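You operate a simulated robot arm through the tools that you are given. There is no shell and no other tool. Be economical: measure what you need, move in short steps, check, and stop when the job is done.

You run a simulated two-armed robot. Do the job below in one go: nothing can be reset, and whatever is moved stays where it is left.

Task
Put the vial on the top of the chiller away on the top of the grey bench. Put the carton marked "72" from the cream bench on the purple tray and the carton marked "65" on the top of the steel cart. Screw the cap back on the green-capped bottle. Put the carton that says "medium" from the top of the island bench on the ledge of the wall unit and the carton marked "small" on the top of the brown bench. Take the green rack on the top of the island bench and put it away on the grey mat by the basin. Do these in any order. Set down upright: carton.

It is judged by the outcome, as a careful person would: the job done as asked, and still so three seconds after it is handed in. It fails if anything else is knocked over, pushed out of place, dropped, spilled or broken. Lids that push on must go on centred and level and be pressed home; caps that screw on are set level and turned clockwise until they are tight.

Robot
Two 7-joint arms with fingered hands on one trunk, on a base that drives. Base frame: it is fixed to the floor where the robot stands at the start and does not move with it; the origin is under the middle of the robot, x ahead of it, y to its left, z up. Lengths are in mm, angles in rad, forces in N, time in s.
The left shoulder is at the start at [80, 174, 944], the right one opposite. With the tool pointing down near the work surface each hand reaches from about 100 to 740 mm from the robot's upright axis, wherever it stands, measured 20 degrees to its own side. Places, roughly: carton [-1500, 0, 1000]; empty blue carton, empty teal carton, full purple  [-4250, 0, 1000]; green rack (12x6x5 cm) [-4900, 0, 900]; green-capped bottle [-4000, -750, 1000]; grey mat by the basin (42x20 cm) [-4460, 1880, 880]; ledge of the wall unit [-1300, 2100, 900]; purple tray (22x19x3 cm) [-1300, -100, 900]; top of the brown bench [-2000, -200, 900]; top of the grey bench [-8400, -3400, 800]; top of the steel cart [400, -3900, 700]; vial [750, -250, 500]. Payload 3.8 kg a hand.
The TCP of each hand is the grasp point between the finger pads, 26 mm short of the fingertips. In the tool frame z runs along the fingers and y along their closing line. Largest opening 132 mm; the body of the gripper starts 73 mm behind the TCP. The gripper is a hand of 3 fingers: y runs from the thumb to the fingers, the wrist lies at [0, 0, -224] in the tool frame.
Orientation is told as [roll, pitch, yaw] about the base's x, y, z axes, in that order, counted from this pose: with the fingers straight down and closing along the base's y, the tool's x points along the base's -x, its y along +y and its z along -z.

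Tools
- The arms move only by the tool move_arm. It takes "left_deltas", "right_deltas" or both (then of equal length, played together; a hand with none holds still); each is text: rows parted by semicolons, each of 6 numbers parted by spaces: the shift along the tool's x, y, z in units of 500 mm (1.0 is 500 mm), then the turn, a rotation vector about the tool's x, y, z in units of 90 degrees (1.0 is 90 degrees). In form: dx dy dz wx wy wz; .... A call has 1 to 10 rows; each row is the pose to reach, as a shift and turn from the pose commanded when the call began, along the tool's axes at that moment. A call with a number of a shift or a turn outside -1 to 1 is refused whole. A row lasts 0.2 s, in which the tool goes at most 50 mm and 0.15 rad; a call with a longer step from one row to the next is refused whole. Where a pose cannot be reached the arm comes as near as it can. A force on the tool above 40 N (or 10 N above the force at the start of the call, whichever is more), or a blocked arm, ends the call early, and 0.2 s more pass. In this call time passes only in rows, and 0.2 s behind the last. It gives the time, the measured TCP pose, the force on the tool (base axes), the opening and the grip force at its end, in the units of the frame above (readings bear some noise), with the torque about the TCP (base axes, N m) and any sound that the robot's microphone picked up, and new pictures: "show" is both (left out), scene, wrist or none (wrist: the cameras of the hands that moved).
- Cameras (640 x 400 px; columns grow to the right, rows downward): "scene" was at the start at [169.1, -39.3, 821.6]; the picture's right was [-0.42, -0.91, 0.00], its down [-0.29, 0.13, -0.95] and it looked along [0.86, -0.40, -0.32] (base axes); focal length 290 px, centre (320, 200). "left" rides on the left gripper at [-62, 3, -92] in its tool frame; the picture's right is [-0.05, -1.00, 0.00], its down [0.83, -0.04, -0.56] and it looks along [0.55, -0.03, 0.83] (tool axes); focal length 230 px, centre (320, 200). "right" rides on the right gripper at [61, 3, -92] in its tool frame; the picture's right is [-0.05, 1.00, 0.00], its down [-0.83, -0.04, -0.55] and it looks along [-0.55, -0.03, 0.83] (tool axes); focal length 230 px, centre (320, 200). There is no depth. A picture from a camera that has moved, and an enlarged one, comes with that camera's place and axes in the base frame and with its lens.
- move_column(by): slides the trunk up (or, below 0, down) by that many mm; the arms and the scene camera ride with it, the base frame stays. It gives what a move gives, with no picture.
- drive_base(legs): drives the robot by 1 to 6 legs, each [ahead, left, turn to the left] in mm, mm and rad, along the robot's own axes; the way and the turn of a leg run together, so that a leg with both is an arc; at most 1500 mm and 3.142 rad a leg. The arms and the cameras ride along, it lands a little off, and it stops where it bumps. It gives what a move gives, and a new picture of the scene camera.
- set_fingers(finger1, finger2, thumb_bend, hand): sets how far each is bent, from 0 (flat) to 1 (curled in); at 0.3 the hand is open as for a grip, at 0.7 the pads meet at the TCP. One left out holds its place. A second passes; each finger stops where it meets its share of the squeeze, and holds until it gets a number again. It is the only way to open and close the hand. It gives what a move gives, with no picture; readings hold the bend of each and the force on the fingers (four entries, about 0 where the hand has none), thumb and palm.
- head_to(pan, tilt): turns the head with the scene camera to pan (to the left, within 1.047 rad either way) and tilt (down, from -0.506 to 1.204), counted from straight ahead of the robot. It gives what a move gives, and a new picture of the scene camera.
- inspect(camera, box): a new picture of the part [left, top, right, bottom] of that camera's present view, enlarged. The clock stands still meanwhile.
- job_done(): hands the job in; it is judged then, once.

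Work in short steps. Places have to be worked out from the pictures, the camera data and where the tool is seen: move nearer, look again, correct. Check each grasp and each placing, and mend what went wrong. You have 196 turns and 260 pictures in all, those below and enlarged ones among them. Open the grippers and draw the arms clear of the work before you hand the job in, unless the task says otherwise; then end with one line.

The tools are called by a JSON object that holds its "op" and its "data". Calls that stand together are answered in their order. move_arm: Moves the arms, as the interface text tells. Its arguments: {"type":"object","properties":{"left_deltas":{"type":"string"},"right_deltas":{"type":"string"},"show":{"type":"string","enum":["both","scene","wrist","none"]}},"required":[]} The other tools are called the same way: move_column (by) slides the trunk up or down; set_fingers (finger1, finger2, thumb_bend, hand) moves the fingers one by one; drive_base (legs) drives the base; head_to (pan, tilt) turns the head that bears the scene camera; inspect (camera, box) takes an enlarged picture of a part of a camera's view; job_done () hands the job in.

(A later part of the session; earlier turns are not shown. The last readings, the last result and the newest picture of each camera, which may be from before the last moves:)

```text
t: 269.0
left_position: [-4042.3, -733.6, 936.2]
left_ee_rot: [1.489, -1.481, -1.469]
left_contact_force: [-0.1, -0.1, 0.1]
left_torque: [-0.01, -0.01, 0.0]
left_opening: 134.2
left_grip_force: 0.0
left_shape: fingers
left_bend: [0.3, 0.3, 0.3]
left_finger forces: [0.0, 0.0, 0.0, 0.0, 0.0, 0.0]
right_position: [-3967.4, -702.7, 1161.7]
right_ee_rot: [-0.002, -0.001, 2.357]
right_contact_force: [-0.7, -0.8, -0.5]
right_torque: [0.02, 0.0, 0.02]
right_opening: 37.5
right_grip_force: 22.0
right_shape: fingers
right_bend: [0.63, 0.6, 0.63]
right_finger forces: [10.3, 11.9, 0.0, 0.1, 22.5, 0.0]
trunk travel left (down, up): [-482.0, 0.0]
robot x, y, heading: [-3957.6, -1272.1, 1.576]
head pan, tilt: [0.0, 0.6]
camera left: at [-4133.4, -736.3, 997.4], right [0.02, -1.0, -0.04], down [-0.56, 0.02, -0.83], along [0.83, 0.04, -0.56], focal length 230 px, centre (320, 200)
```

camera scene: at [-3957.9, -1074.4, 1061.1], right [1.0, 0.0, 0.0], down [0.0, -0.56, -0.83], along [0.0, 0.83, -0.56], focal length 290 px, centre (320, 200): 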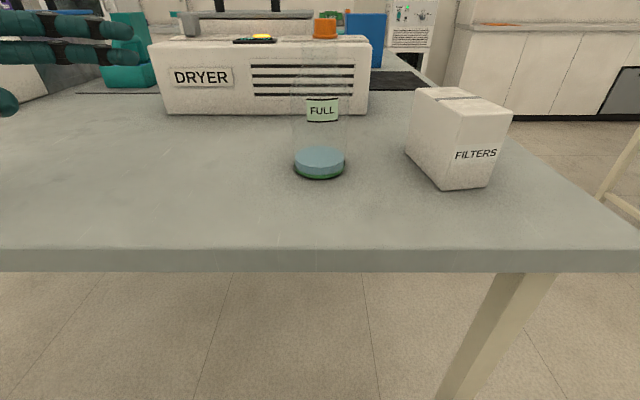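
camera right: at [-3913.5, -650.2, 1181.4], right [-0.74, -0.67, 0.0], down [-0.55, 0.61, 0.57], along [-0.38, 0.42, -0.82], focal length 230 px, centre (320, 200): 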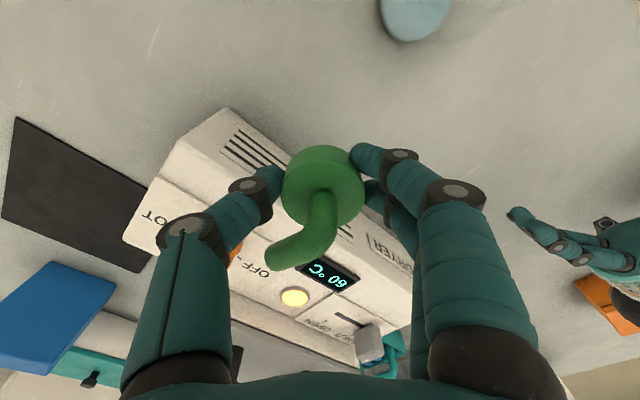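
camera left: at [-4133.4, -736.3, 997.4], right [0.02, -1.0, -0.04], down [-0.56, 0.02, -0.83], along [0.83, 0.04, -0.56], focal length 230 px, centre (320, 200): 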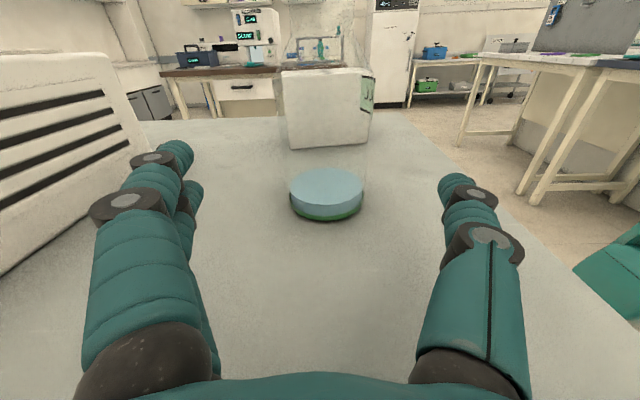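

The bottle is in line at [-3960, -735] and nothing touches. I advance the last 80 mm and close gently.

{"op": "move_arm", "data": {"left_deltas": "0 -0.004 0.08 0 0 0; 0 -0.008 0.162 0 0 0", "show": "none"}}

{"op": "set_fingers", "data": {"hand": "left", "finger1": 0.6, "finger2": 0.6, "thumb_bend": 0.6}}

{"op": "inspect", "data": {"camera": "scene", "box": [200, 0, 440, 200]}}

```text
t: 269.6
left_position: [-3962.3, -736.4, 936.7]
left_ee_rot: [1.488, -1.48, -1.471]
left_contact_force: [0.2, -0.8, 1.0]
left_torque: [0.01, 0.01, 0.01]
left_opening: 134.5
left_grip_force: 0.0
left_shape: fingers
left_bend: [0.3, 0.3, 0.3]
left_finger forces: [0.0, 0.0, 0.0, 0.0, 0.0, 0.1]
right_position: [-3967.9, -703.0, 1163.0]
right_ee_rot: [-0.001, -0.001, 2.356]
right_contact_force: [0.6, -0.3, 0.3]
right_torque: [0.0, 0.01, 0.02]
right_opening: 37.3
right_grip_force: 22.0
right_shape: fingers
right_bend: [0.63, 0.6, 0.63]
right_finger forces: [10.3, 11.9, 0.1, 0.0, 22.4, 0.0]
trunk travel left (down, up): [-482.0, 0.0]
robot x, y, heading: [-3956.9, -1269.1, 1.574]
head pan, tilt: [0.0, 0.6]
```

```text
t: 270.6
left_position: [-3962.0, -735.8, 935.4]
left_ee_rot: [1.494, -1.481, -1.476]
left_contact_force: [0.6, 0.2, 1.1]
left_torque: [-0.04, 0.01, 0.01]
left_opening: 56.7
left_grip_force: 10.7
left_shape: fingers
left_bend: [0.54, 0.55, 0.56]
left_finger forces: [5.5, 4.5, 0.1, 0.0, 10.6, 0.1]
right_position: [-3969.3, -702.8, 1161.3]
right_ee_rot: [-0.001, 0.002, 2.358]
right_contact_force: [0.2, 0.0, -1.0]
right_torque: [0.02, -0.01, 0.04]
right_opening: 37.8
right_grip_force: 22.4
right_shape: fingers
right_bend: [0.63, 0.6, 0.63]
right_finger forces: [10.3, 11.9, 0.0, 0.1, 22.4, 0.0]
trunk travel left (down, up): [-482.0, 0.0]
robot x, y, heading: [-3961.1, -1270.8, 1.57]
head pan, tilt: [0.0, 0.6]
```

```text
2.00 times, centred on (320, 100) of scene
camera zoom: at [-3957.9, -1074.5, 1061.3], right [1.0, 0.0, 0.0], down [0.0, -0.56, -0.83], along [0.0, 0.83, -0.56], focal length 581 px, centre (320, 400)
```

zoom: 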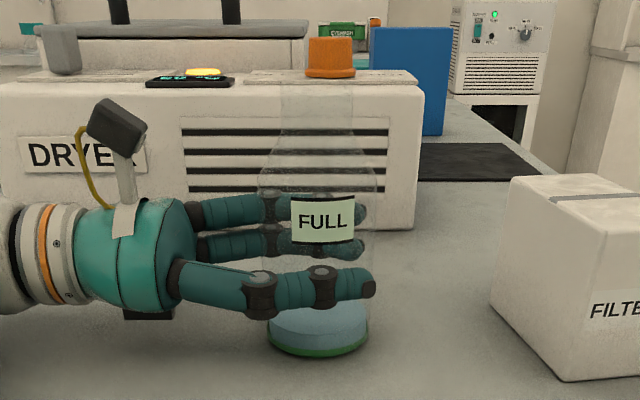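

The bottle is held. I firm the left grip and bring the cap over the mouth at about [-3960, -737], 25 mm above it.

{"op": "set_fingers", "data": {"hand": "left", "finger1": 0.66, "finger2": 0.66, "thumb_bend": 0.66}}

{"op": "move_arm", "data": {"right_deltas": "0.03 0.017 0.07 0 0 0; 0.057 0.034 0.14 0 0 0", "show": "both"}}

```text
t: 271.6
left_position: [-3963.0, -735.9, 935.9]
left_ee_rot: [1.492, -1.483, -1.474]
left_contact_force: [0.2, -0.6, 0.5]
left_torque: [-0.04, 0.0, -0.02]
left_opening: 54.8
left_grip_force: 19.5
left_shape: fingers
left_bend: [0.56, 0.57, 0.6]
left_finger forces: [9.9, 8.8, 0.0, 0.0, 20.0, 0.1]
right_position: [-3968.6, -703.0, 1162.4]
right_ee_rot: [-0.002, 0.001, 2.357]
right_contact_force: [0.7, 0.3, -0.2]
right_torque: [0.02, 0.01, 0.03]
right_opening: 37.8
right_grip_force: 22.6
right_shape: fingers
right_bend: [0.63, 0.6, 0.63]
right_finger forces: [10.4, 11.9, 0.0, 0.0, 22.5, 0.0]
trunk travel left (down, up): [-482.0, 0.0]
robot x, y, heading: [-3959.8, -1272.1, 1.575]
head pan, tilt: [0.0, 0.6]
```

```text
t: 272.2
left_position: [-3961.7, -735.3, 936.0]
left_ee_rot: [1.493, -1.482, -1.476]
left_contact_force: [-0.1, -0.2, 1.0]
left_torque: [-0.05, 0.01, -0.01]
left_opening: 54.7
left_grip_force: 19.6
left_shape: fingers
left_bend: [0.56, 0.57, 0.6]
left_finger forces: [9.5, 8.6, 0.1, 0.0, 20.2, 0.0]
right_position: [-3959.9, -738.7, 1091.9]
right_ee_rot: [-0.001, 0.003, 2.358]
right_contact_force: [-0.7, 0.2, -0.1]
right_torque: [0.02, 0.0, 0.02]
right_opening: 37.4
right_grip_force: 21.6
right_shape: fingers
right_bend: [0.63, 0.6, 0.63]
right_finger forces: [9.6, 12.0, 0.1, 0.0, 22.2, 0.1]
trunk travel left (down, up): [-482.0, 0.0]
robot x, y, heading: [-3961.3, -1270.8, 1.572]
head pan, tilt: [0.0, 0.6]
camera scene: at [-3958.0, -1074.8, 1061.3], right [1.0, 0.0, 0.0], down [0.0, -0.56, -0.83], along [0.0, 0.83, -0.56], focal length 290 px, centre (320, 200)
camera right: at [-3920.0, -784.4, 1184.2], right [-0.74, -0.67, 0.0], down [-0.56, 0.62, 0.55], along [-0.37, 0.41, -0.83], focal length 230 px, centre (320, 200)
```

scene: 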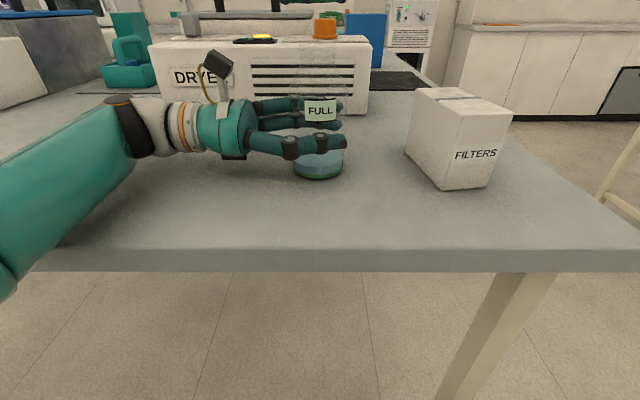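
right: 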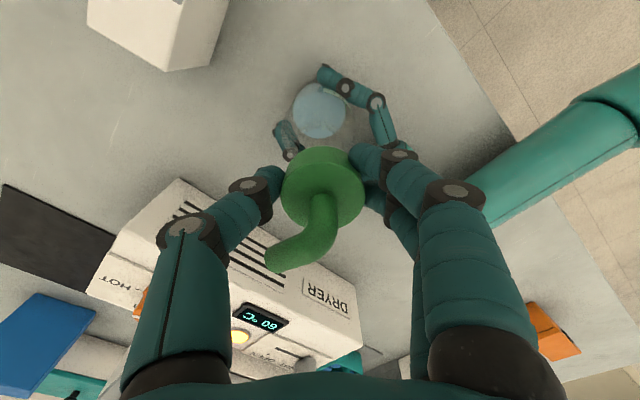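

The cap's centre sits about [+2, -5] mm from the TCP, and the bottle is centred near [-3961, -738]. I shift to match, lower to just above the mouth and check from the front.

{"op": "move_arm", "data": {"right_deltas": "-0.012 -0.004 0.025 0 0 0; -0.012 -0.004 0.05 0 0 0", "show": "none"}}

{"op": "head_to", "data": {"pan": 0.0, "tilt": 0.2}}

{"op": "inspect", "data": {"camera": "scene", "box": [240, 120, 400, 260]}}

```text
t: 272.8
left_position: [-3962.2, -736.6, 937.1]
left_ee_rot: [1.494, -1.483, -1.472]
left_contact_force: [-0.3, -0.5, -0.3]
left_torque: [-0.05, 0.01, 0.01]
left_opening: 54.8
left_grip_force: 18.8
left_shape: fingers
left_bend: [0.56, 0.57, 0.6]
left_finger forces: [9.5, 8.4, 0.0, 0.0, 20.1, 0.0]
right_position: [-3962.3, -731.4, 1066.9]
right_ee_rot: [-0.004, 0.0, 2.359]
right_contact_force: [0.2, 0.1, 0.4]
right_torque: [0.02, 0.02, 0.0]
right_opening: 37.5
right_grip_force: 22.2
right_shape: fingers
right_bend: [0.63, 0.6, 0.63]
right_finger forces: [9.7, 11.9, 0.0, 0.0, 22.2, 0.0]
trunk travel left (down, up): [-482.0, 0.0]
robot x, y, heading: [-3963.1, -1270.9, 1.57]
head pan, tilt: [0.0, 0.6]
```

```text
t: 273.6
left_position: [-3962.1, -736.8, 936.0]
left_ee_rot: [1.491, -1.48, -1.475]
left_contact_force: [0.2, -0.9, 0.8]
left_torque: [-0.11, 0.0, -0.01]
left_opening: 54.6
left_grip_force: 18.7
left_shape: fingers
left_bend: [0.56, 0.57, 0.6]
left_finger forces: [9.5, 8.4, 0.1, 0.1, 20.2, 0.0]
right_position: [-3964.3, -732.4, 1066.0]
right_ee_rot: [-0.003, 0.001, 2.358]
right_contact_force: [0.3, -0.7, 0.2]
right_torque: [-0.04, -0.01, 0.02]
right_opening: 37.4
right_grip_force: 21.7
right_shape: fingers
right_bend: [0.63, 0.6, 0.63]
right_finger forces: [9.7, 12.0, 0.0, 0.1, 22.2, 0.0]
trunk travel left (down, up): [-482.0, 0.0]
robot x, y, heading: [-3958.1, -1268.5, 1.569]
head pan, tilt: [0.0, 0.201]
camera scene: at [-3957.9, -1069.7, 1098.0], right [1.0, 0.0, 0.0], down [0.0, -0.2, -0.98], along [0.0, 0.98, -0.2], focal length 290 px, centre (320, 200)
```

scene: 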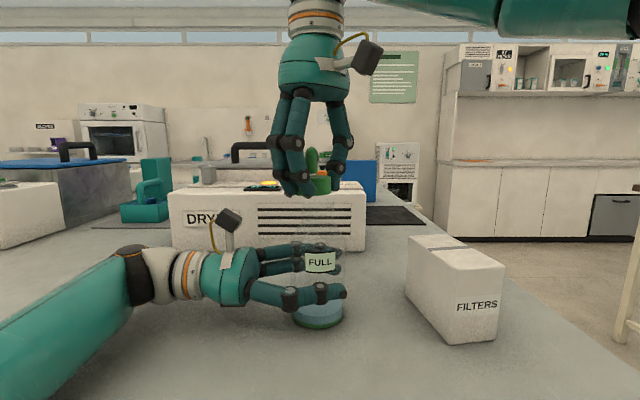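

```text
2.86 times, centred on (320, 190) of scene
camera zoom: at [-3957.9, -1069.7, 1098.0], right [1.0, 0.0, 0.0], down [0.0, -0.2, -0.98], along [0.0, 0.98, -0.2], focal length 830 px, centre (320, 229)
```

zoom: 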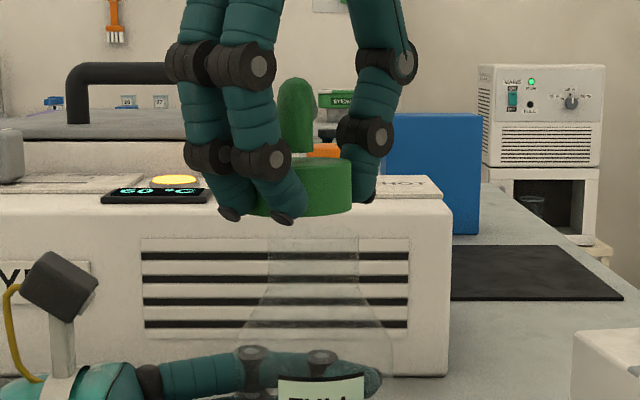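

From the front, the cap must go about 5 mm right to sit centred on the neck. I check the fore-aft offset with the left wrist camera.

{"op": "inspect", "data": {"camera": "left", "box": [220, 0, 420, 125]}}

```text
3.20 times, centred on (320, 62) of left
camera zoom: at [-4053.6, -739.5, 996.6], right [0.02, -1.0, -0.04], down [-0.56, 0.02, -0.83], along [0.83, 0.04, -0.56], focal length 736 px, centre (320, 640)
```

zoom: 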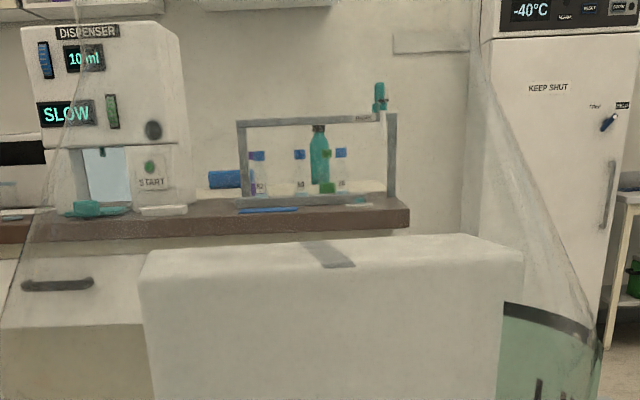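

The neck lies near y = -734 and the cap centre is about 5 mm left of it. I shift 5 mm right and lower the cap slowly onto the mouth.

{"op": "move_arm", "data": {"right_deltas": "0.007 -0.007 0 0 0 0; 0.007 -0.007 0.01 0 0 0; 0.007 -0.007 0.016 0 0 0; 0.007 -0.007 0.022 0 0 0; 0.007 -0.007 0.028 0 0 0", "show": "none"}}

{"op": "inspect", "data": {"camera": "scene", "box": [260, 140, 380, 240]}}

```text
t: 274.8
left_position: [-3961.6, -736.8, 935.8]
left_ee_rot: [1.47, -1.482, -1.451]
left_contact_force: [0.9, 4.6, -5.6]
left_torque: [-0.17, 0.04, -0.01]
left_opening: 54.1
left_grip_force: 19.7
left_shape: fingers
left_bend: [0.56, 0.57, 0.6]
left_finger forces: [11.0, 9.9, 0.0, 0.1, 18.8, 0.0]
right_position: [-3958.6, -730.5, 1056.7]
right_ee_rot: [-0.003, -0.006, 2.36]
right_contact_force: [-0.5, -3.0, 18.2]
right_torque: [-0.46, 0.24, 0.02]
right_opening: 37.1
right_grip_force: 31.2
right_shape: fingers
right_bend: [0.68, 0.61, 0.63]
right_finger forces: [27.5, 11.6, 0.0, 0.1, 23.7, 0.0]
trunk travel left (down, up): [-482.0, 0.0]
robot x, y, heading: [-3957.5, -1272.6, 1.57]
head pan, tilt: [0.0, 0.201]
```

```text
4.00 times, centred on (320, 190) of scene
camera zoom: at [-3957.7, -1070.3, 1098.6], right [1.0, 0.0, 0.0], down [0.0, -0.2, -0.98], along [0.0, 0.98, -0.2], focal length 1161 px, centre (320, 240)
```

zoom: 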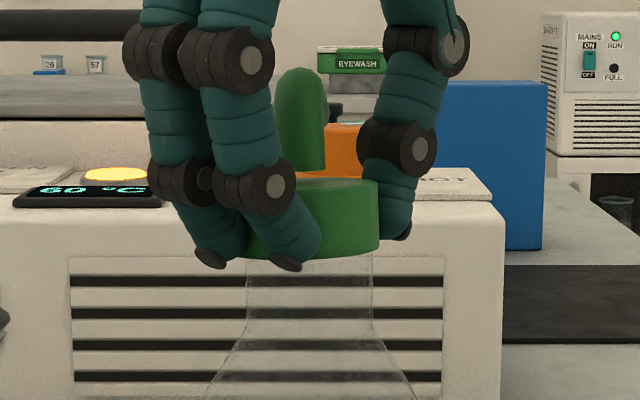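

Centred left-right, but the force and torque say the cap bears on its near side. I lift 4 mm, shift 4 mm towards me and set it down again.

{"op": "move_arm", "data": {"right_deltas": "0 0 -0.01 0 0 0; 0.006 0.007 -0.01 0 0 0; 0.006 0.007 -0.002 0 0 0; 0.006 0.007 0.003 0 0 0", "show": "none"}}

```text
t: 275.8
left_position: [-3961.2, -736.4, 935.6]
left_ee_rot: [1.48, -1.481, -1.458]
left_contact_force: [0.2, 1.4, -5.1]
left_torque: [-0.11, 0.08, -0.03]
left_opening: 54.5
left_grip_force: 19.6
left_shape: fingers
left_bend: [0.57, 0.58, 0.6]
left_finger forces: [10.3, 9.2, 0.0, 0.1, 19.2, 0.0]
right_position: [-3958.2, -734.0, 1053.4]
right_ee_rot: [-0.006, -0.006, 2.359]
right_contact_force: [-0.3, 0.0, 20.5]
right_torque: [-0.23, 0.23, -0.03]
right_opening: 37.0
right_grip_force: 25.4
right_shape: fingers
right_bend: [0.68, 0.63, 0.64]
right_finger forces: [12.1, 13.9, 0.1, 0.0, 24.9, 0.0]
trunk travel left (down, up): [-482.0, 0.0]
robot x, y, heading: [-3956.4, -1271.8, 1.567]
head pan, tilt: [0.0, 0.201]
```

Lateral forces are gone and the cap sits with 20 N. I turn it clockwise, following it down slightly, and watch torque and height.

{"op": "move_arm", "data": {"right_deltas": "0 0 0 0 0 0.09; 0 0 0 0 0 0.18; 0 0 0.001 0 0 0.27; 0 0 0.001 0 0 0.36; 0 0 0.002 0 0 0.45; 0 0 0.002 0 0 0.54; 0 0 0.003 0 0 0.63; 0 0 0.003 0 0 0.72", "show": "none"}}

{"op": "inspect", "data": {"camera": "scene", "box": [260, 140, 380, 240]}}

```text
t: 277.6
left_position: [-3961.6, -735.3, 936.2]
left_ee_rot: [1.531, -1.481, -1.514]
left_contact_force: [3.1, 10.2, 2.6]
left_torque: [-0.85, 0.14, -0.08]
left_opening: 55.0
left_grip_force: 21.7
left_shape: fingers
left_bend: [0.54, 0.57, 0.61]
left_finger forces: [16.1, 10.1, 0.0, 0.0, 17.4, 0.1]
right_position: [-3957.3, -735.4, 1048.0]
right_ee_rot: [-0.009, 0.003, 1.225]
right_contact_force: [-2.8, -9.6, -0.5]
right_torque: [-0.16, 0.04, 0.1]
right_opening: 37.3
right_grip_force: 23.9
right_shape: fingers
right_bend: [0.65, 0.6, 0.65]
right_finger forces: [13.3, 11.5, 0.0, 0.0, 22.8, 0.0]
trunk travel left (down, up): [-482.0, 0.0]
robot x, y, heading: [-3956.6, -1274.0, 1.569]
head pan, tilt: [0.0, 0.201]
```

```text
4.00 times, centred on (320, 190) of scene
camera zoom: at [-3957.8, -1069.9, 1097.8], right [1.0, 0.0, 0.0], down [0.0, -0.2, -0.98], along [0.0, 0.98, -0.2], focal length 1161 px, centre (320, 240)
```

zoom: 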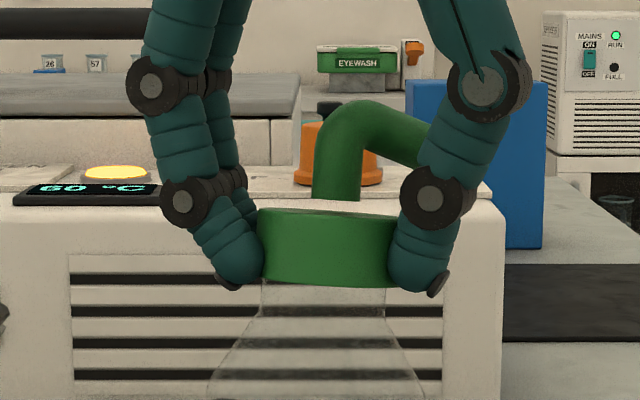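

The cap has dropped onto the thread (5 mm lower) and is level. I ease the sideways load and keep turning clockwise.

{"op": "move_arm", "data": {"right_deltas": "0.008 -0.001 0.001 0 0 0.09; 0.008 -0.001 0.001 0 0 0.18; 0.008 -0.001 0.002 0 0 0.27; 0.008 -0.001 0.002 0 0 0.36; 0.008 -0.001 0.003 0 0 0.45; 0.008 -0.001 0.003 0 0 0.54; 0.008 -0.001 0.004 0 0 0.63; 0.008 -0.001 0.004 0 0 0.72", "show": "none"}}

{"op": "inspect", "data": {"camera": "scene", "box": [260, 140, 380, 240]}}

```text
t: 279.4
left_position: [-3960.9, -736.2, 937.7]
left_ee_rot: [1.507, -1.481, -1.492]
left_contact_force: [8.3, -1.8, 10.7]
left_torque: [0.1, 0.0, -0.03]
left_opening: 54.6
left_grip_force: 20.7
left_shape: fingers
left_bend: [0.55, 0.58, 0.6]
left_finger forces: [11.3, 8.0, 0.1, 0.1, 21.7, 0.1]
right_position: [-3959.1, -739.4, 1047.8]
right_ee_rot: [0.003, 0.0, 0.094]
right_contact_force: [-6.6, 2.2, 1.2]
right_torque: [0.03, 0.11, 0.07]
right_opening: 37.1
right_grip_force: 23.2
right_shape: fingers
right_bend: [0.65, 0.6, 0.65]
right_finger forces: [13.0, 12.8, 0.0, 0.0, 20.8, 0.0]
trunk travel left (down, up): [-482.0, 0.0]
robot x, y, heading: [-3960.1, -1275.1, 1.575]
head pan, tilt: [0.0, 0.201]
```

```text
4.00 times, centred on (320, 190) of scene
camera zoom: at [-3957.6, -1070.4, 1098.3], right [1.0, 0.0, 0.0], down [0.0, -0.2, -0.98], along [0.0, 0.98, -0.2], focal length 1161 px, centre (320, 240)
```

zoom: 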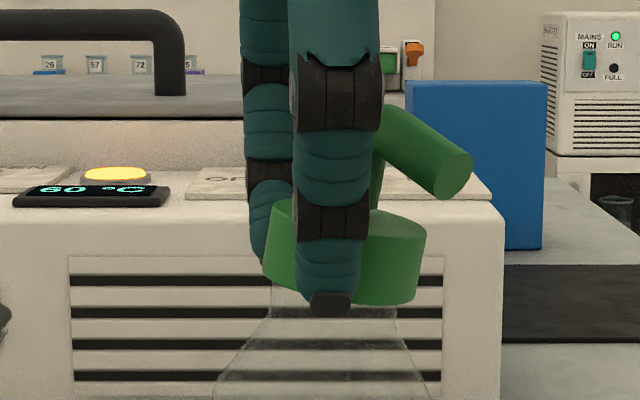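

The cap is coaxial with the bottle, but the bottle leans about 9° to the right because my hand is off to that side. I move the hand 7 mm left to set it upright.

{"op": "move_arm", "data": {"right_deltas": "0.007 0 0 0 0 0; 0.014 0 0 0 0 0", "show": "none"}}

{"op": "inspect", "data": {"camera": "scene", "box": [240, 140, 400, 260]}}

```text
t: 280.0
left_position: [-3962.0, -735.6, 936.1]
left_ee_rot: [1.498, -1.483, -1.48]
left_contact_force: [2.1, -3.6, 9.8]
left_torque: [0.15, -0.1, -0.02]
left_opening: 53.7
left_grip_force: 19.3
left_shape: fingers
left_bend: [0.57, 0.58, 0.6]
left_finger forces: [9.0, 7.8, 0.1, 0.0, 22.0, 0.0]
right_position: [-3965.7, -739.4, 1047.8]
right_ee_rot: [0.001, -0.005, 0.097]
right_contact_force: [-2.2, 1.5, -1.9]
right_torque: [-0.01, 0.04, 0.02]
right_opening: 37.1
right_grip_force: 22.7
right_shape: fingers
right_bend: [0.65, 0.6, 0.65]
right_finger forces: [11.6, 13.1, 0.0, 0.1, 20.7, 0.0]
trunk travel left (down, up): [-482.0, 0.0]
robot x, y, heading: [-3960.0, -1271.6, 1.57]
head pan, tilt: [0.0, 0.201]
```

```text
3.33 times, centred on (320, 200) of scene
camera zoom: at [-3958.1, -1070.4, 1098.2], right [1.0, 0.0, 0.0], down [0.0, -0.2, -0.98], along [0.0, 0.98, -0.2], focal length 968 px, centre (320, 200)
```

zoom: 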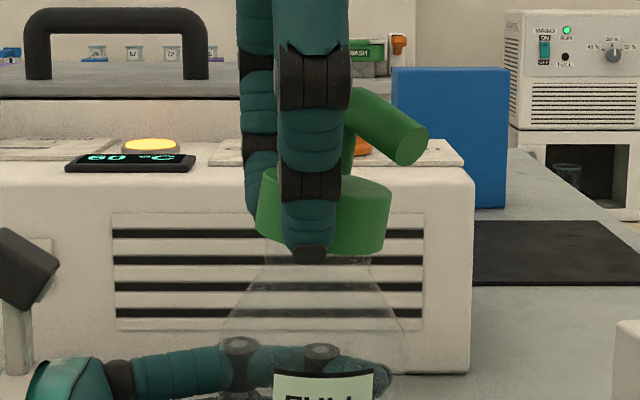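

The bottle is upright now, but the cap tilts about 8° in the pinch. I open the right hand to let the cap settle, and look.

{"op": "set_fingers", "data": {"hand": "right", "finger1": 0.45, "finger2": 0.45, "thumb_bend": 0.45}}

{"op": "inspect", "data": {"camera": "scene", "box": [240, 140, 400, 260]}}

```text
t: 281.0
left_position: [-3962.3, -735.5, 935.4]
left_ee_rot: [1.483, -1.481, -1.466]
left_contact_force: [-0.3, 0.1, 2.6]
left_torque: [-0.07, -0.06, 0.0]
left_opening: 53.3
left_grip_force: 18.8
left_shape: fingers
left_bend: [0.57, 0.58, 0.6]
left_finger forces: [9.2, 8.4, 0.1, 0.1, 19.4, 0.0]
right_position: [-3965.5, -738.1, 1048.0]
right_ee_rot: [0.0, -0.002, 0.095]
right_contact_force: [0.6, 0.4, -0.1]
right_torque: [0.0, 0.0, 0.02]
right_opening: 84.1
right_grip_force: 0.0
right_shape: fingers
right_bend: [0.45, 0.45, 0.45]
right_finger forces: [0.0, 0.1, 0.0, 0.0, 0.0, 0.0]
trunk travel left (down, up): [-482.0, 0.0]
robot x, y, heading: [-3961.3, -1271.2, 1.572]
head pan, tilt: [0.0, 0.201]
```

```text
3.33 times, centred on (320, 200) of scene
camera zoom: at [-3957.9, -1069.8, 1098.0], right [1.0, 0.0, 0.0], down [0.0, -0.2, -0.98], along [0.0, 0.98, -0.2], focal length 968 px, centre (320, 200)
```

zoom: 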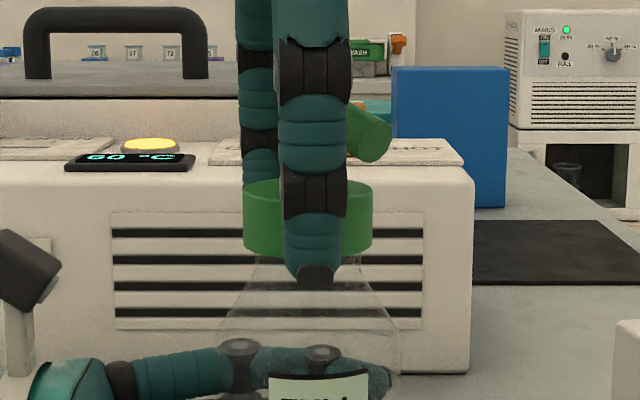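

Released, the cap sits level and centred on the neck, its skirt about 11 mm over it. I raise the hand, turn it back anticlockwise, and regrasp for another stroke.

{"op": "set_fingers", "data": {"hand": "right", "finger1": 0.3, "finger2": 0.3, "thumb_bend": 0.3}}

{"op": "move_arm", "data": {"right_deltas": "0 0 -0.06 0 0 0; -0.006 0.003 -0.12 0 0 0; -0.006 0.003 -0.12 0 0 -0.092; -0.006 0.003 -0.12 0 0 -0.184; -0.006 0.003 -0.12 0 0 -0.276; -0.006 0.003 -0.12 0 0 -0.368; -0.006 0.003 -0.12 0 0 -0.46; -0.006 0.003 -0.12 0 0 -0.552; -0.006 0.003 -0.12 0 0 -0.644; -0.006 0.003 -0.12 0 0 -0.736", "show": "none"}}

{"op": "move_arm", "data": {"right_deltas": "0 0 0 0 0 -0.092; 0 0 0 0 0 -0.184; 0 0 0 0 0 -0.276; 0 0 0 0 0 -0.368; 0 0 0 0 0 -0.46; 0 0 0 0 0 -0.552; 0 0 0 0 0 -0.644; 0 0 0 0 0 -0.736", "show": "wrist"}}

```text
t: 282.0
left_position: [-3961.6, -736.2, 935.1]
left_ee_rot: [1.487, -1.481, -1.471]
left_contact_force: [1.0, -1.2, -0.4]
left_torque: [-0.06, -0.02, 0.03]
left_opening: 53.3
left_grip_force: 18.5
left_shape: fingers
left_bend: [0.57, 0.58, 0.6]
left_finger forces: [9.2, 8.3, 0.0, 0.0, 19.8, 0.0]
right_position: [-3966.7, -739.0, 1047.5]
right_ee_rot: [0.002, -0.001, 0.096]
right_contact_force: [-0.5, -0.4, 0.3]
right_torque: [0.05, -0.03, -0.02]
right_opening: 134.0
right_grip_force: 0.1
right_shape: fingers
right_bend: [0.3, 0.3, 0.3]
right_finger forces: [0.0, 0.1, 0.0, 0.1, 0.0, 0.1]
trunk travel left (down, up): [-482.0, 0.0]
robot x, y, heading: [-3958.1, -1275.0, 1.568]
head pan, tilt: [0.0, 0.201]
```

```text
t: 284.2
left_position: [-3962.3, -736.3, 936.6]
left_ee_rot: [1.492, -1.483, -1.476]
left_contact_force: [0.1, 0.0, -1.7]
left_torque: [0.04, -0.01, 0.0]
left_opening: 53.0
left_grip_force: 18.8
left_shape: fingers
left_bend: [0.57, 0.58, 0.6]
left_finger forces: [9.4, 8.2, 0.0, 0.0, 19.7, 0.0]
right_position: [-3963.5, -737.0, 1107.4]
right_ee_rot: [0.0, -0.001, 1.257]
right_contact_force: [0.2, 0.0, -0.3]
right_torque: [0.0, -0.04, -0.01]
right_opening: 134.1
right_grip_force: 0.1
right_shape: fingers
right_bend: [0.3, 0.3, 0.3]
right_finger forces: [0.0, 0.1, 0.0, 0.0, 0.1, 0.1]
trunk travel left (down, up): [-482.0, 0.0]
robot x, y, heading: [-3957.1, -1270.4, 1.572]
head pan, tilt: [0.0, 0.201]
```

```text
t: 286.0
left_position: [-3961.7, -735.8, 934.2]
left_ee_rot: [1.493, -1.481, -1.474]
left_contact_force: [1.2, 0.0, -0.7]
left_torque: [0.02, 0.03, 0.0]
left_opening: 53.0
left_grip_force: 18.3
left_shape: fingers
left_bend: [0.57, 0.58, 0.6]
left_finger forces: [9.5, 8.2, 0.1, 0.0, 19.6, 0.1]
right_position: [-3964.2, -737.6, 1108.4]
right_ee_rot: [-0.003, -0.001, 2.413]
right_contact_force: [0.2, -0.1, 0.0]
right_torque: [0.03, 0.02, 0.02]
right_opening: 134.2
right_grip_force: 0.1
right_shape: fingers
right_bend: [0.3, 0.3, 0.3]
right_finger forces: [0.0, 0.0, 0.0, 0.1, 0.1, 0.1]
trunk travel left (down, up): [-482.0, 0.0]
robot x, y, heading: [-3959.0, -1271.6, 1.568]
head pan, tilt: [0.0, 0.201]
camera right: at [-3921.0, -781.1, 1201.4], right [-0.7, -0.71, 0.0], down [-0.59, 0.58, 0.56], along [-0.39, 0.39, -0.83], focal length 230 px, centre (320, 200)
```

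right: 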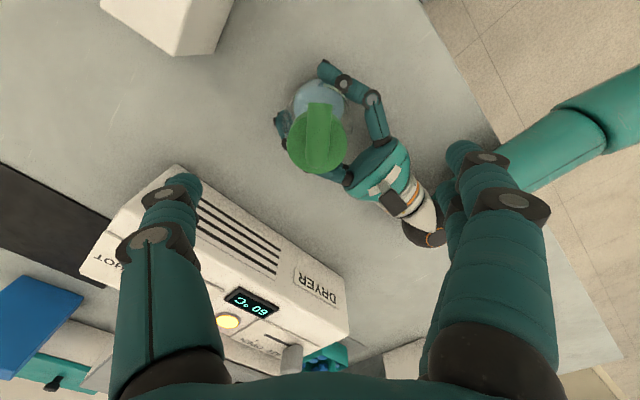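

The spout now points towards me on the right, perpendicular to the closing line. I descend over the cap and grip.

{"op": "move_arm", "data": {"right_deltas": "0.004 -0.003 0.04 0 0 0; 0.004 -0.003 0.08 0 0 0; 0.004 -0.003 0.122 0 0 0", "show": "none"}}

{"op": "set_fingers", "data": {"hand": "right", "finger1": 0.7, "finger2": 0.7, "thumb_bend": 0.7}}

{"op": "inspect", "data": {"camera": "scene", "box": [240, 140, 400, 260]}}

```text
t: 286.8
left_position: [-3961.2, -735.2, 935.6]
left_ee_rot: [1.494, -1.481, -1.475]
left_contact_force: [0.4, -0.9, -1.3]
left_torque: [0.0, 0.01, -0.01]
left_opening: 52.9
left_grip_force: 18.7
left_shape: fingers
left_bend: [0.57, 0.58, 0.6]
left_finger forces: [9.4, 8.2, 0.1, 0.0, 19.5, 0.0]
right_position: [-3960.9, -736.7, 1045.7]
right_ee_rot: [-0.003, 0.0, 2.409]
right_contact_force: [-0.4, 0.6, 0.6]
right_torque: [-0.01, 0.01, 0.0]
right_opening: 133.6
right_grip_force: 0.0
right_shape: fingers
right_bend: [0.3, 0.3, 0.3]
right_finger forces: [0.0, 0.0, 0.1, 0.0, 0.0, 0.0]
trunk travel left (down, up): [-482.0, 0.0]
robot x, y, heading: [-3956.6, -1273.0, 1.572]
head pan, tilt: [0.0, 0.201]
```

```text
t: 287.8
left_position: [-3962.4, -736.2, 935.0]
left_ee_rot: [1.497, -1.482, -1.48]
left_contact_force: [-0.4, 1.3, 1.5]
left_torque: [-0.04, -0.04, -0.01]
left_opening: 53.0
left_grip_force: 18.5
left_shape: fingers
left_bend: [0.57, 0.58, 0.6]
left_finger forces: [9.7, 8.3, 0.0, 0.0, 19.5, 0.1]
right_position: [-3961.3, -736.4, 1047.0]
right_ee_rot: [-0.002, 0.0, 2.409]
right_contact_force: [-0.6, -0.4, -2.6]
right_torque: [-0.02, -0.01, 0.03]
right_opening: 41.6
right_grip_force: 16.7
right_shape: fingers
right_bend: [0.6, 0.58, 0.62]
right_finger forces: [7.4, 9.5, 0.0, 0.1, 17.0, 0.1]
trunk travel left (down, up): [-482.0, 0.0]
robot x, y, heading: [-3958.7, -1270.6, 1.573]
head pan, tilt: [0.0, 0.201]
```

```text
3.33 times, centred on (320, 200) of scene
camera zoom: at [-3957.9, -1069.6, 1098.0], right [1.0, 0.0, 0.0], down [0.0, -0.2, -0.98], along [0.0, 0.98, -0.2], focal length 968 px, centre (320, 200)
```

zoom: 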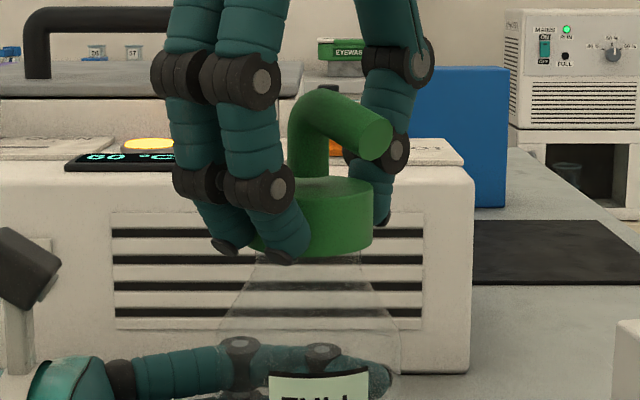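

Well gripped, with hardly any side load. I turn clockwise another stroke in two parts.

{"op": "move_arm", "data": {"right_deltas": "0 0 0.003 0 0 0.09; 0 0 0.004 0 0 0.18; 0 0 0.005 0 0 0.27; 0 0 0.005 0 0 0.36; 0 0 0.006 0 0 0.45; 0 0 0.006 0 0 0.54; 0 0 0.007 0 0 0.63; 0 0 0.007 0 0 0.72", "show": "none"}}

{"op": "move_arm", "data": {"right_deltas": "0 0 0 0 0 0.09; 0 0 0.001 0 0 0.18; 0 0 0.001 0 0 0.27; 0 0 0.002 0 0 0.36; 0 0 0.002 0 0 0.45; 0 0 0.003 0 0 0.54; 0 0 0.003 0 0 0.63; 0 0 0.004 0 0 0.72", "show": "none"}}

{"op": "inspect", "data": {"camera": "scene", "box": [240, 140, 400, 260]}}

```text
t: 289.6
left_position: [-3962.3, -736.6, 936.9]
left_ee_rot: [1.488, -1.483, -1.473]
left_contact_force: [7.9, 2.2, -5.4]
left_torque: [-0.07, 0.08, -0.03]
left_opening: 53.2
left_grip_force: 20.2
left_shape: fingers
left_bend: [0.57, 0.58, 0.6]
left_finger forces: [12.0, 9.1, 0.0, 0.0, 19.3, 0.1]
right_position: [-3961.5, -738.0, 1044.3]
right_ee_rot: [0.002, -0.004, 1.276]
right_contact_force: [-7.2, -0.9, 11.5]
right_torque: [0.07, 0.4, 0.08]
right_opening: 40.9
right_grip_force: 19.4
right_shape: fingers
right_bend: [0.6, 0.59, 0.63]
right_finger forces: [10.8, 12.1, 0.0, 0.0, 16.0, 0.1]
trunk travel left (down, up): [-482.0, 0.0]
robot x, y, heading: [-3961.0, -1272.2, 1.57]
head pan, tilt: [0.0, 0.201]
```

```text
t: 291.4
left_position: [-3962.4, -736.2, 936.0]
left_ee_rot: [1.494, -1.481, -1.478]
left_contact_force: [15.8, 0.0, -3.5]
left_torque: [0.11, 0.09, 0.05]
left_opening: 53.6
left_grip_force: 20.6
left_shape: fingers
left_bend: [0.57, 0.58, 0.6]
left_finger forces: [12.2, 8.4, 0.1, 0.0, 20.4, 0.1]
right_position: [-3961.8, -738.5, 1042.6]
right_ee_rot: [0.006, -0.001, 0.144]
right_contact_force: [-10.9, 3.5, 21.8]
right_torque: [0.23, 0.31, 0.04]
right_opening: 41.4
right_grip_force: 21.6
right_shape: fingers
right_bend: [0.62, 0.59, 0.63]
right_finger forces: [13.0, 11.5, 0.1, 0.0, 18.5, 0.0]
trunk travel left (down, up): [-482.0, 0.0]
robot x, y, heading: [-3958.9, -1270.4, 1.576]
head pan, tilt: [0.0, 0.201]
```

```text
3.33 times, centred on (320, 200) of scene
camera zoom: at [-3957.5, -1070.5, 1098.4], right [1.0, 0.0, 0.0], down [0.0, -0.2, -0.98], along [0.0, 0.98, -0.2], focal length 968 px, centre (320, 200)
```

zoom: 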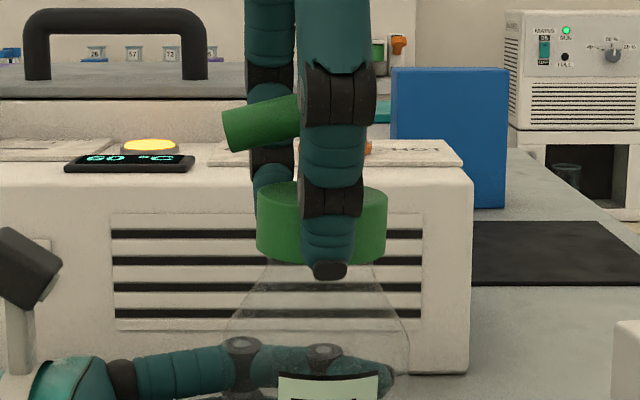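

The cap has turned with the hand, stayed level and gone down about 4 mm, with little torque yet. I do another full regrasp cycle, recentring slightly.

{"op": "set_fingers", "data": {"hand": "right", "finger1": 0.3, "finger2": 0.3, "thumb_bend": 0.3}}

{"op": "move_arm", "data": {"right_deltas": "0 0 -0.06 0 0 0; 0.0025 0.0064 -0.12 0 0 0; 0.0025 0.0064 -0.12 0 0 -0.092; 0.0025 0.0064 -0.12 0 0 -0.184; 0.0025 0.0064 -0.12 0 0 -0.276; 0.0025 0.0064 -0.12 0 0 -0.368; 0.0025 0.0064 -0.12 0 0 -0.46; 0.0025 0.0064 -0.12 0 0 -0.552; 0.0025 0.0064 -0.12 0 0 -0.644; 0.0025 0.0064 -0.12 0 0 -0.736", "show": "none"}}

{"op": "move_arm", "data": {"right_deltas": "0 0 0 0 0 -0.092; 0 0 0 0 0 -0.184; 0 0 0 0 0 -0.276; 0 0 0 0 0 -0.368; 0 0 0 0 0 -0.46; 0 0 0 0 0 -0.552; 0 0 0 0 0 -0.644; 0 0 0 0 0 -0.7", "show": "wrist"}}

{"op": "inspect", "data": {"camera": "scene", "box": [240, 140, 400, 260]}}

```text
t: 292.4
left_position: [-3961.8, -736.4, 934.8]
left_ee_rot: [1.495, -1.482, -1.476]
left_contact_force: [-1.5, -0.1, 1.9]
left_torque: [0.04, -0.05, 0.0]
left_opening: 52.4
left_grip_force: 18.4
left_shape: fingers
left_bend: [0.58, 0.59, 0.6]
left_finger forces: [9.3, 8.5, 0.0, 0.1, 19.3, 0.1]
right_position: [-3960.8, -737.8, 1042.3]
right_ee_rot: [0.0, -0.002, 0.147]
right_contact_force: [0.8, 0.5, 0.2]
right_torque: [0.03, -0.01, 0.05]
right_opening: 134.0
right_grip_force: 0.2
right_shape: fingers
right_bend: [0.3, 0.3, 0.3]
right_finger forces: [0.0, 0.0, 0.0, 0.0, 0.0, 0.0]
trunk travel left (down, up): [-482.0, 0.0]
robot x, y, heading: [-3959.5, -1272.6, 1.573]
head pan, tilt: [0.0, 0.201]
```

```text
t: 294.6
left_position: [-3962.0, -736.2, 934.9]
left_ee_rot: [1.494, -1.482, -1.474]
left_contact_force: [-0.2, 0.1, 0.5]
left_torque: [-0.03, -0.03, -0.02]
left_opening: 52.6
left_grip_force: 18.7
left_shape: fingers
left_bend: [0.58, 0.59, 0.6]
left_finger forces: [9.2, 8.6, 0.0, 0.1, 19.9, 0.0]
right_position: [-3963.4, -734.7, 1100.6]
right_ee_rot: [-0.002, -0.002, 1.305]
right_contact_force: [0.2, 0.6, -0.1]
right_torque: [0.03, 0.0, 0.01]
right_opening: 134.2
right_grip_force: 0.1
right_shape: fingers
right_bend: [0.3, 0.3, 0.3]
right_finger forces: [0.0, 0.0, 0.0, 0.0, 0.0, 0.0]
trunk travel left (down, up): [-482.0, 0.0]
robot x, y, heading: [-3957.0, -1268.8, 1.568]
head pan, tilt: [0.0, 0.201]
```

```text
t: 296.4
left_position: [-3962.7, -735.6, 936.0]
left_ee_rot: [1.494, -1.482, -1.476]
left_contact_force: [-0.4, -0.7, 1.7]
left_torque: [-0.01, -0.02, 0.01]
left_opening: 53.1
left_grip_force: 18.9
left_shape: fingers
left_bend: [0.58, 0.59, 0.6]
left_finger forces: [9.1, 8.5, 0.0, 0.1, 20.0, 0.0]
right_position: [-3962.3, -734.1, 1100.7]
right_ee_rot: [-0.005, 0.0, 2.405]
right_contact_force: [0.0, 0.5, -0.1]
right_torque: [0.01, 0.01, 0.0]
right_opening: 134.1
right_grip_force: 0.1
right_shape: fingers
right_bend: [0.3, 0.3, 0.3]
right_finger forces: [0.0, 0.0, 0.1, 0.1, 0.0, 0.0]
trunk travel left (down, up): [-482.0, 0.0]
robot x, y, heading: [-3958.7, -1270.8, 1.568]
head pan, tilt: [0.0, 0.201]
camera right: at [-3919.9, -778.1, 1194.2], right [-0.71, -0.7, 0.0], down [-0.59, 0.59, 0.56], along [-0.39, 0.4, -0.83], focal length 230 px, centre (320, 200)
```

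right: 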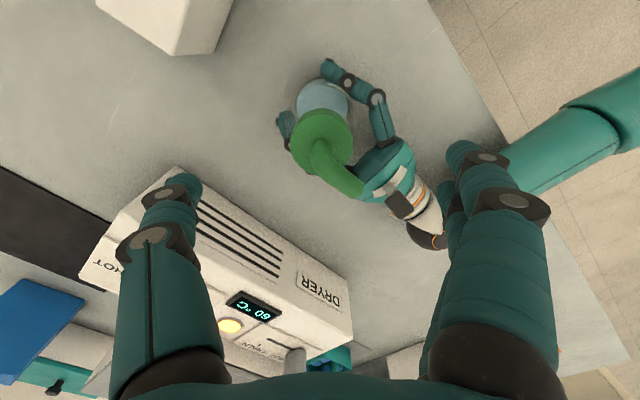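

```text
3.33 times, centred on (320, 200) of scene
camera zoom: at [-3957.9, -1069.7, 1098.1], right [1.0, 0.0, 0.0], down [0.0, -0.2, -0.98], along [0.0, 0.98, -0.2], focal length 968 px, centre (320, 200)
```

zoom: 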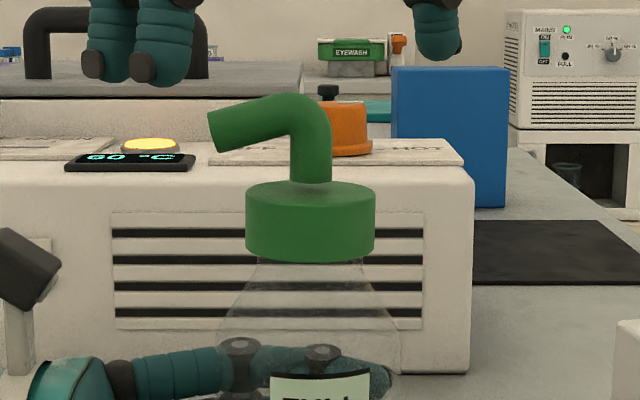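

Clear view: the cap is level and centred on the neck, the spout points left. For the next stroke I turn the hand further back so that the fingers close across the spout, then descend and grip.

{"op": "move_arm", "data": {"right_deltas": "0.006 0.003 0 0 0 -0.09; 0.006 0.003 0 0 0 -0.18; 0.006 0.003 0 0 0 -0.27; 0.006 0.003 0 0 0 -0.36; 0.006 0.003 0 0 0 -0.44; 0.006 0.003 0.04 0 0 -0.44; 0.006 0.003 0.08 0 0 -0.44; 0.006 0.003 0.115 0 0 -0.44", "show": "none"}}

{"op": "set_fingers", "data": {"hand": "right", "finger1": 0.7, "finger2": 0.7, "thumb_bend": 0.7}}

{"op": "inspect", "data": {"camera": "scene", "box": [240, 140, 400, 260]}}

```text
t: 298.2
left_position: [-3961.7, -734.7, 935.8]
left_ee_rot: [1.494, -1.48, -1.476]
left_contact_force: [-0.9, -0.4, 0.6]
left_torque: [-0.01, -0.02, -0.03]
left_opening: 52.6
left_grip_force: 18.8
left_shape: fingers
left_bend: [0.58, 0.59, 0.6]
left_finger forces: [9.2, 8.7, 0.0, 0.1, 19.8, 0.0]
right_position: [-3960.9, -738.1, 1043.5]
right_ee_rot: [-0.002, 0.002, 3.095]
right_contact_force: [0.2, 0.0, -0.8]
right_torque: [-0.01, 0.0, -0.01]
right_opening: 134.0
right_grip_force: 0.2
right_shape: fingers
right_bend: [0.3, 0.3, 0.3]
right_finger forces: [0.0, 0.0, 0.0, 0.0, 0.0, 0.0]
trunk travel left (down, up): [-482.0, 0.0]
robot x, y, heading: [-3956.1, -1270.4, 1.574]
head pan, tilt: [0.0, 0.201]
```

```text
t: 299.2
left_position: [-3961.8, -735.0, 935.6]
left_ee_rot: [1.498, -1.483, -1.482]
left_contact_force: [-0.3, -1.1, 1.6]
left_torque: [0.15, -0.04, -0.03]
left_opening: 52.6
left_grip_force: 19.1
left_shape: fingers
left_bend: [0.58, 0.59, 0.6]
left_finger forces: [8.7, 8.2, 0.0, 0.0, 20.5, 0.0]
right_position: [-3961.7, -737.3, 1044.5]
right_ee_rot: [-0.001, 0.001, 3.092]
right_contact_force: [-0.3, 2.9, -1.7]
right_torque: [0.04, 0.0, 0.0]
right_opening: 43.7
right_grip_force: 17.3
right_shape: fingers
right_bend: [0.59, 0.58, 0.61]
right_finger forces: [7.7, 9.1, 0.0, 0.1, 18.5, 0.0]
trunk travel left (down, up): [-482.0, 0.0]
robot x, y, heading: [-3959.1, -1271.5, 1.571]
head pan, tilt: [0.0, 0.201]
```

```text
3.33 times, centred on (320, 200) of scene
camera zoom: at [-3957.9, -1069.6, 1098.0], right [1.0, 0.0, 0.0], down [0.0, -0.2, -0.98], along [0.0, 0.98, -0.2], focal length 968 px, centre (320, 200)
```

zoom: 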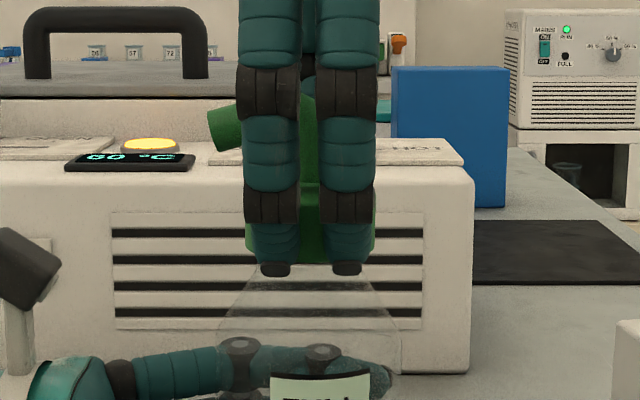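

Gripped evenly. I turn clockwise nearly half a turn, in two calls.

{"op": "move_arm", "data": {"right_deltas": "0 0 0.003 0 0 0.095; 0 0 0.003 0 0 0.19; 0 0 0.004 0 0 0.285; 0 0 0.004 0 0 0.38; 0 0 0.005 0 0 0.475; 0 0 0.005 0 0 0.57; 0 0 0.006 0 0 0.665; 0 0 0.006 0 0 0.76; 0 0 0.007 0 0 0.855; 0 0 0.007 0 0 0.95", "show": "none"}}

{"op": "move_arm", "data": {"right_deltas": "0 0 0 0 0 0.095; 0 0 0 0 0 0.19; 0 0 0.001 0 0 0.285; 0 0 0.001 0 0 0.38; 0 0 0.002 0 0 0.475; 0 0 0.002 0 0 0.57; 0 0 0.003 0 0 0.665; 0 0 0.003 0 0 0.76; 0 0 0.004 0 0 0.855; 0 0 0.004 0 0 0.93", "show": "none"}}

{"op": "inspect", "data": {"camera": "scene", "box": [240, 140, 400, 260]}}

```text
t: 301.4
left_position: [-3961.5, -735.3, 935.8]
left_ee_rot: [1.493, -1.483, -1.475]
left_contact_force: [8.2, 4.3, -3.0]
left_torque: [-0.16, 0.04, -0.02]
left_opening: 52.6
left_grip_force: 19.6
left_shape: fingers
left_bend: [0.57, 0.58, 0.6]
left_finger forces: [11.9, 10.0, 0.0, 0.0, 18.2, 0.1]
right_position: [-3962.4, -738.1, 1040.1]
right_ee_rot: [-0.001, -0.003, 1.601]
right_contact_force: [-7.8, -2.7, 9.2]
right_torque: [-0.1, 0.59, 0.08]
right_opening: 43.7
right_grip_force: 20.0
right_shape: fingers
right_bend: [0.6, 0.59, 0.62]
right_finger forces: [11.4, 12.2, 0.1, 0.0, 15.5, 0.0]
trunk travel left (down, up): [-482.0, 0.0]
robot x, y, heading: [-3955.3, -1270.4, 1.572]
head pan, tilt: [0.0, 0.201]
```

```text
t: 303.6
left_position: [-3961.8, -735.5, 935.8]
left_ee_rot: [1.502, -1.481, -1.485]
left_contact_force: [3.4, -2.2, 0.5]
left_torque: [-0.02, 0.06, -0.33]
left_opening: 48.1
left_grip_force: 18.3
left_shape: fingers
left_bend: [0.58, 0.59, 0.62]
left_finger forces: [10.3, 8.7, 0.0, 0.0, 17.4, 0.0]
right_position: [-3960.6, -737.4, 1037.4]
right_ee_rot: [0.001, -0.002, 0.137]
right_contact_force: [-3.7, 2.2, 6.1]
right_torque: [0.04, 0.12, 0.3]
right_opening: 44.8
right_grip_force: 19.1
right_shape: fingers
right_bend: [0.58, 0.6, 0.64]
right_finger forces: [14.3, 8.2, 0.0, 0.1, 16.9, 0.0]
trunk travel left (down, up): [-482.0, 0.0]
robot x, y, heading: [-3960.3, -1270.9, 1.569]
head pan, tilt: [0.0, 0.201]
```

```text
3.33 times, centred on (320, 200) of scene
camera zoom: at [-3957.7, -1070.4, 1098.2], right [1.0, 0.0, 0.0], down [0.0, -0.2, -0.98], along [0.0, 0.98, -0.2], focal length 968 px, centre (320, 200)
```

zoom: 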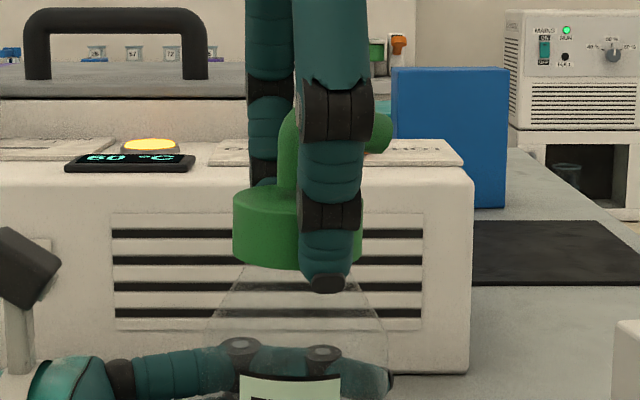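

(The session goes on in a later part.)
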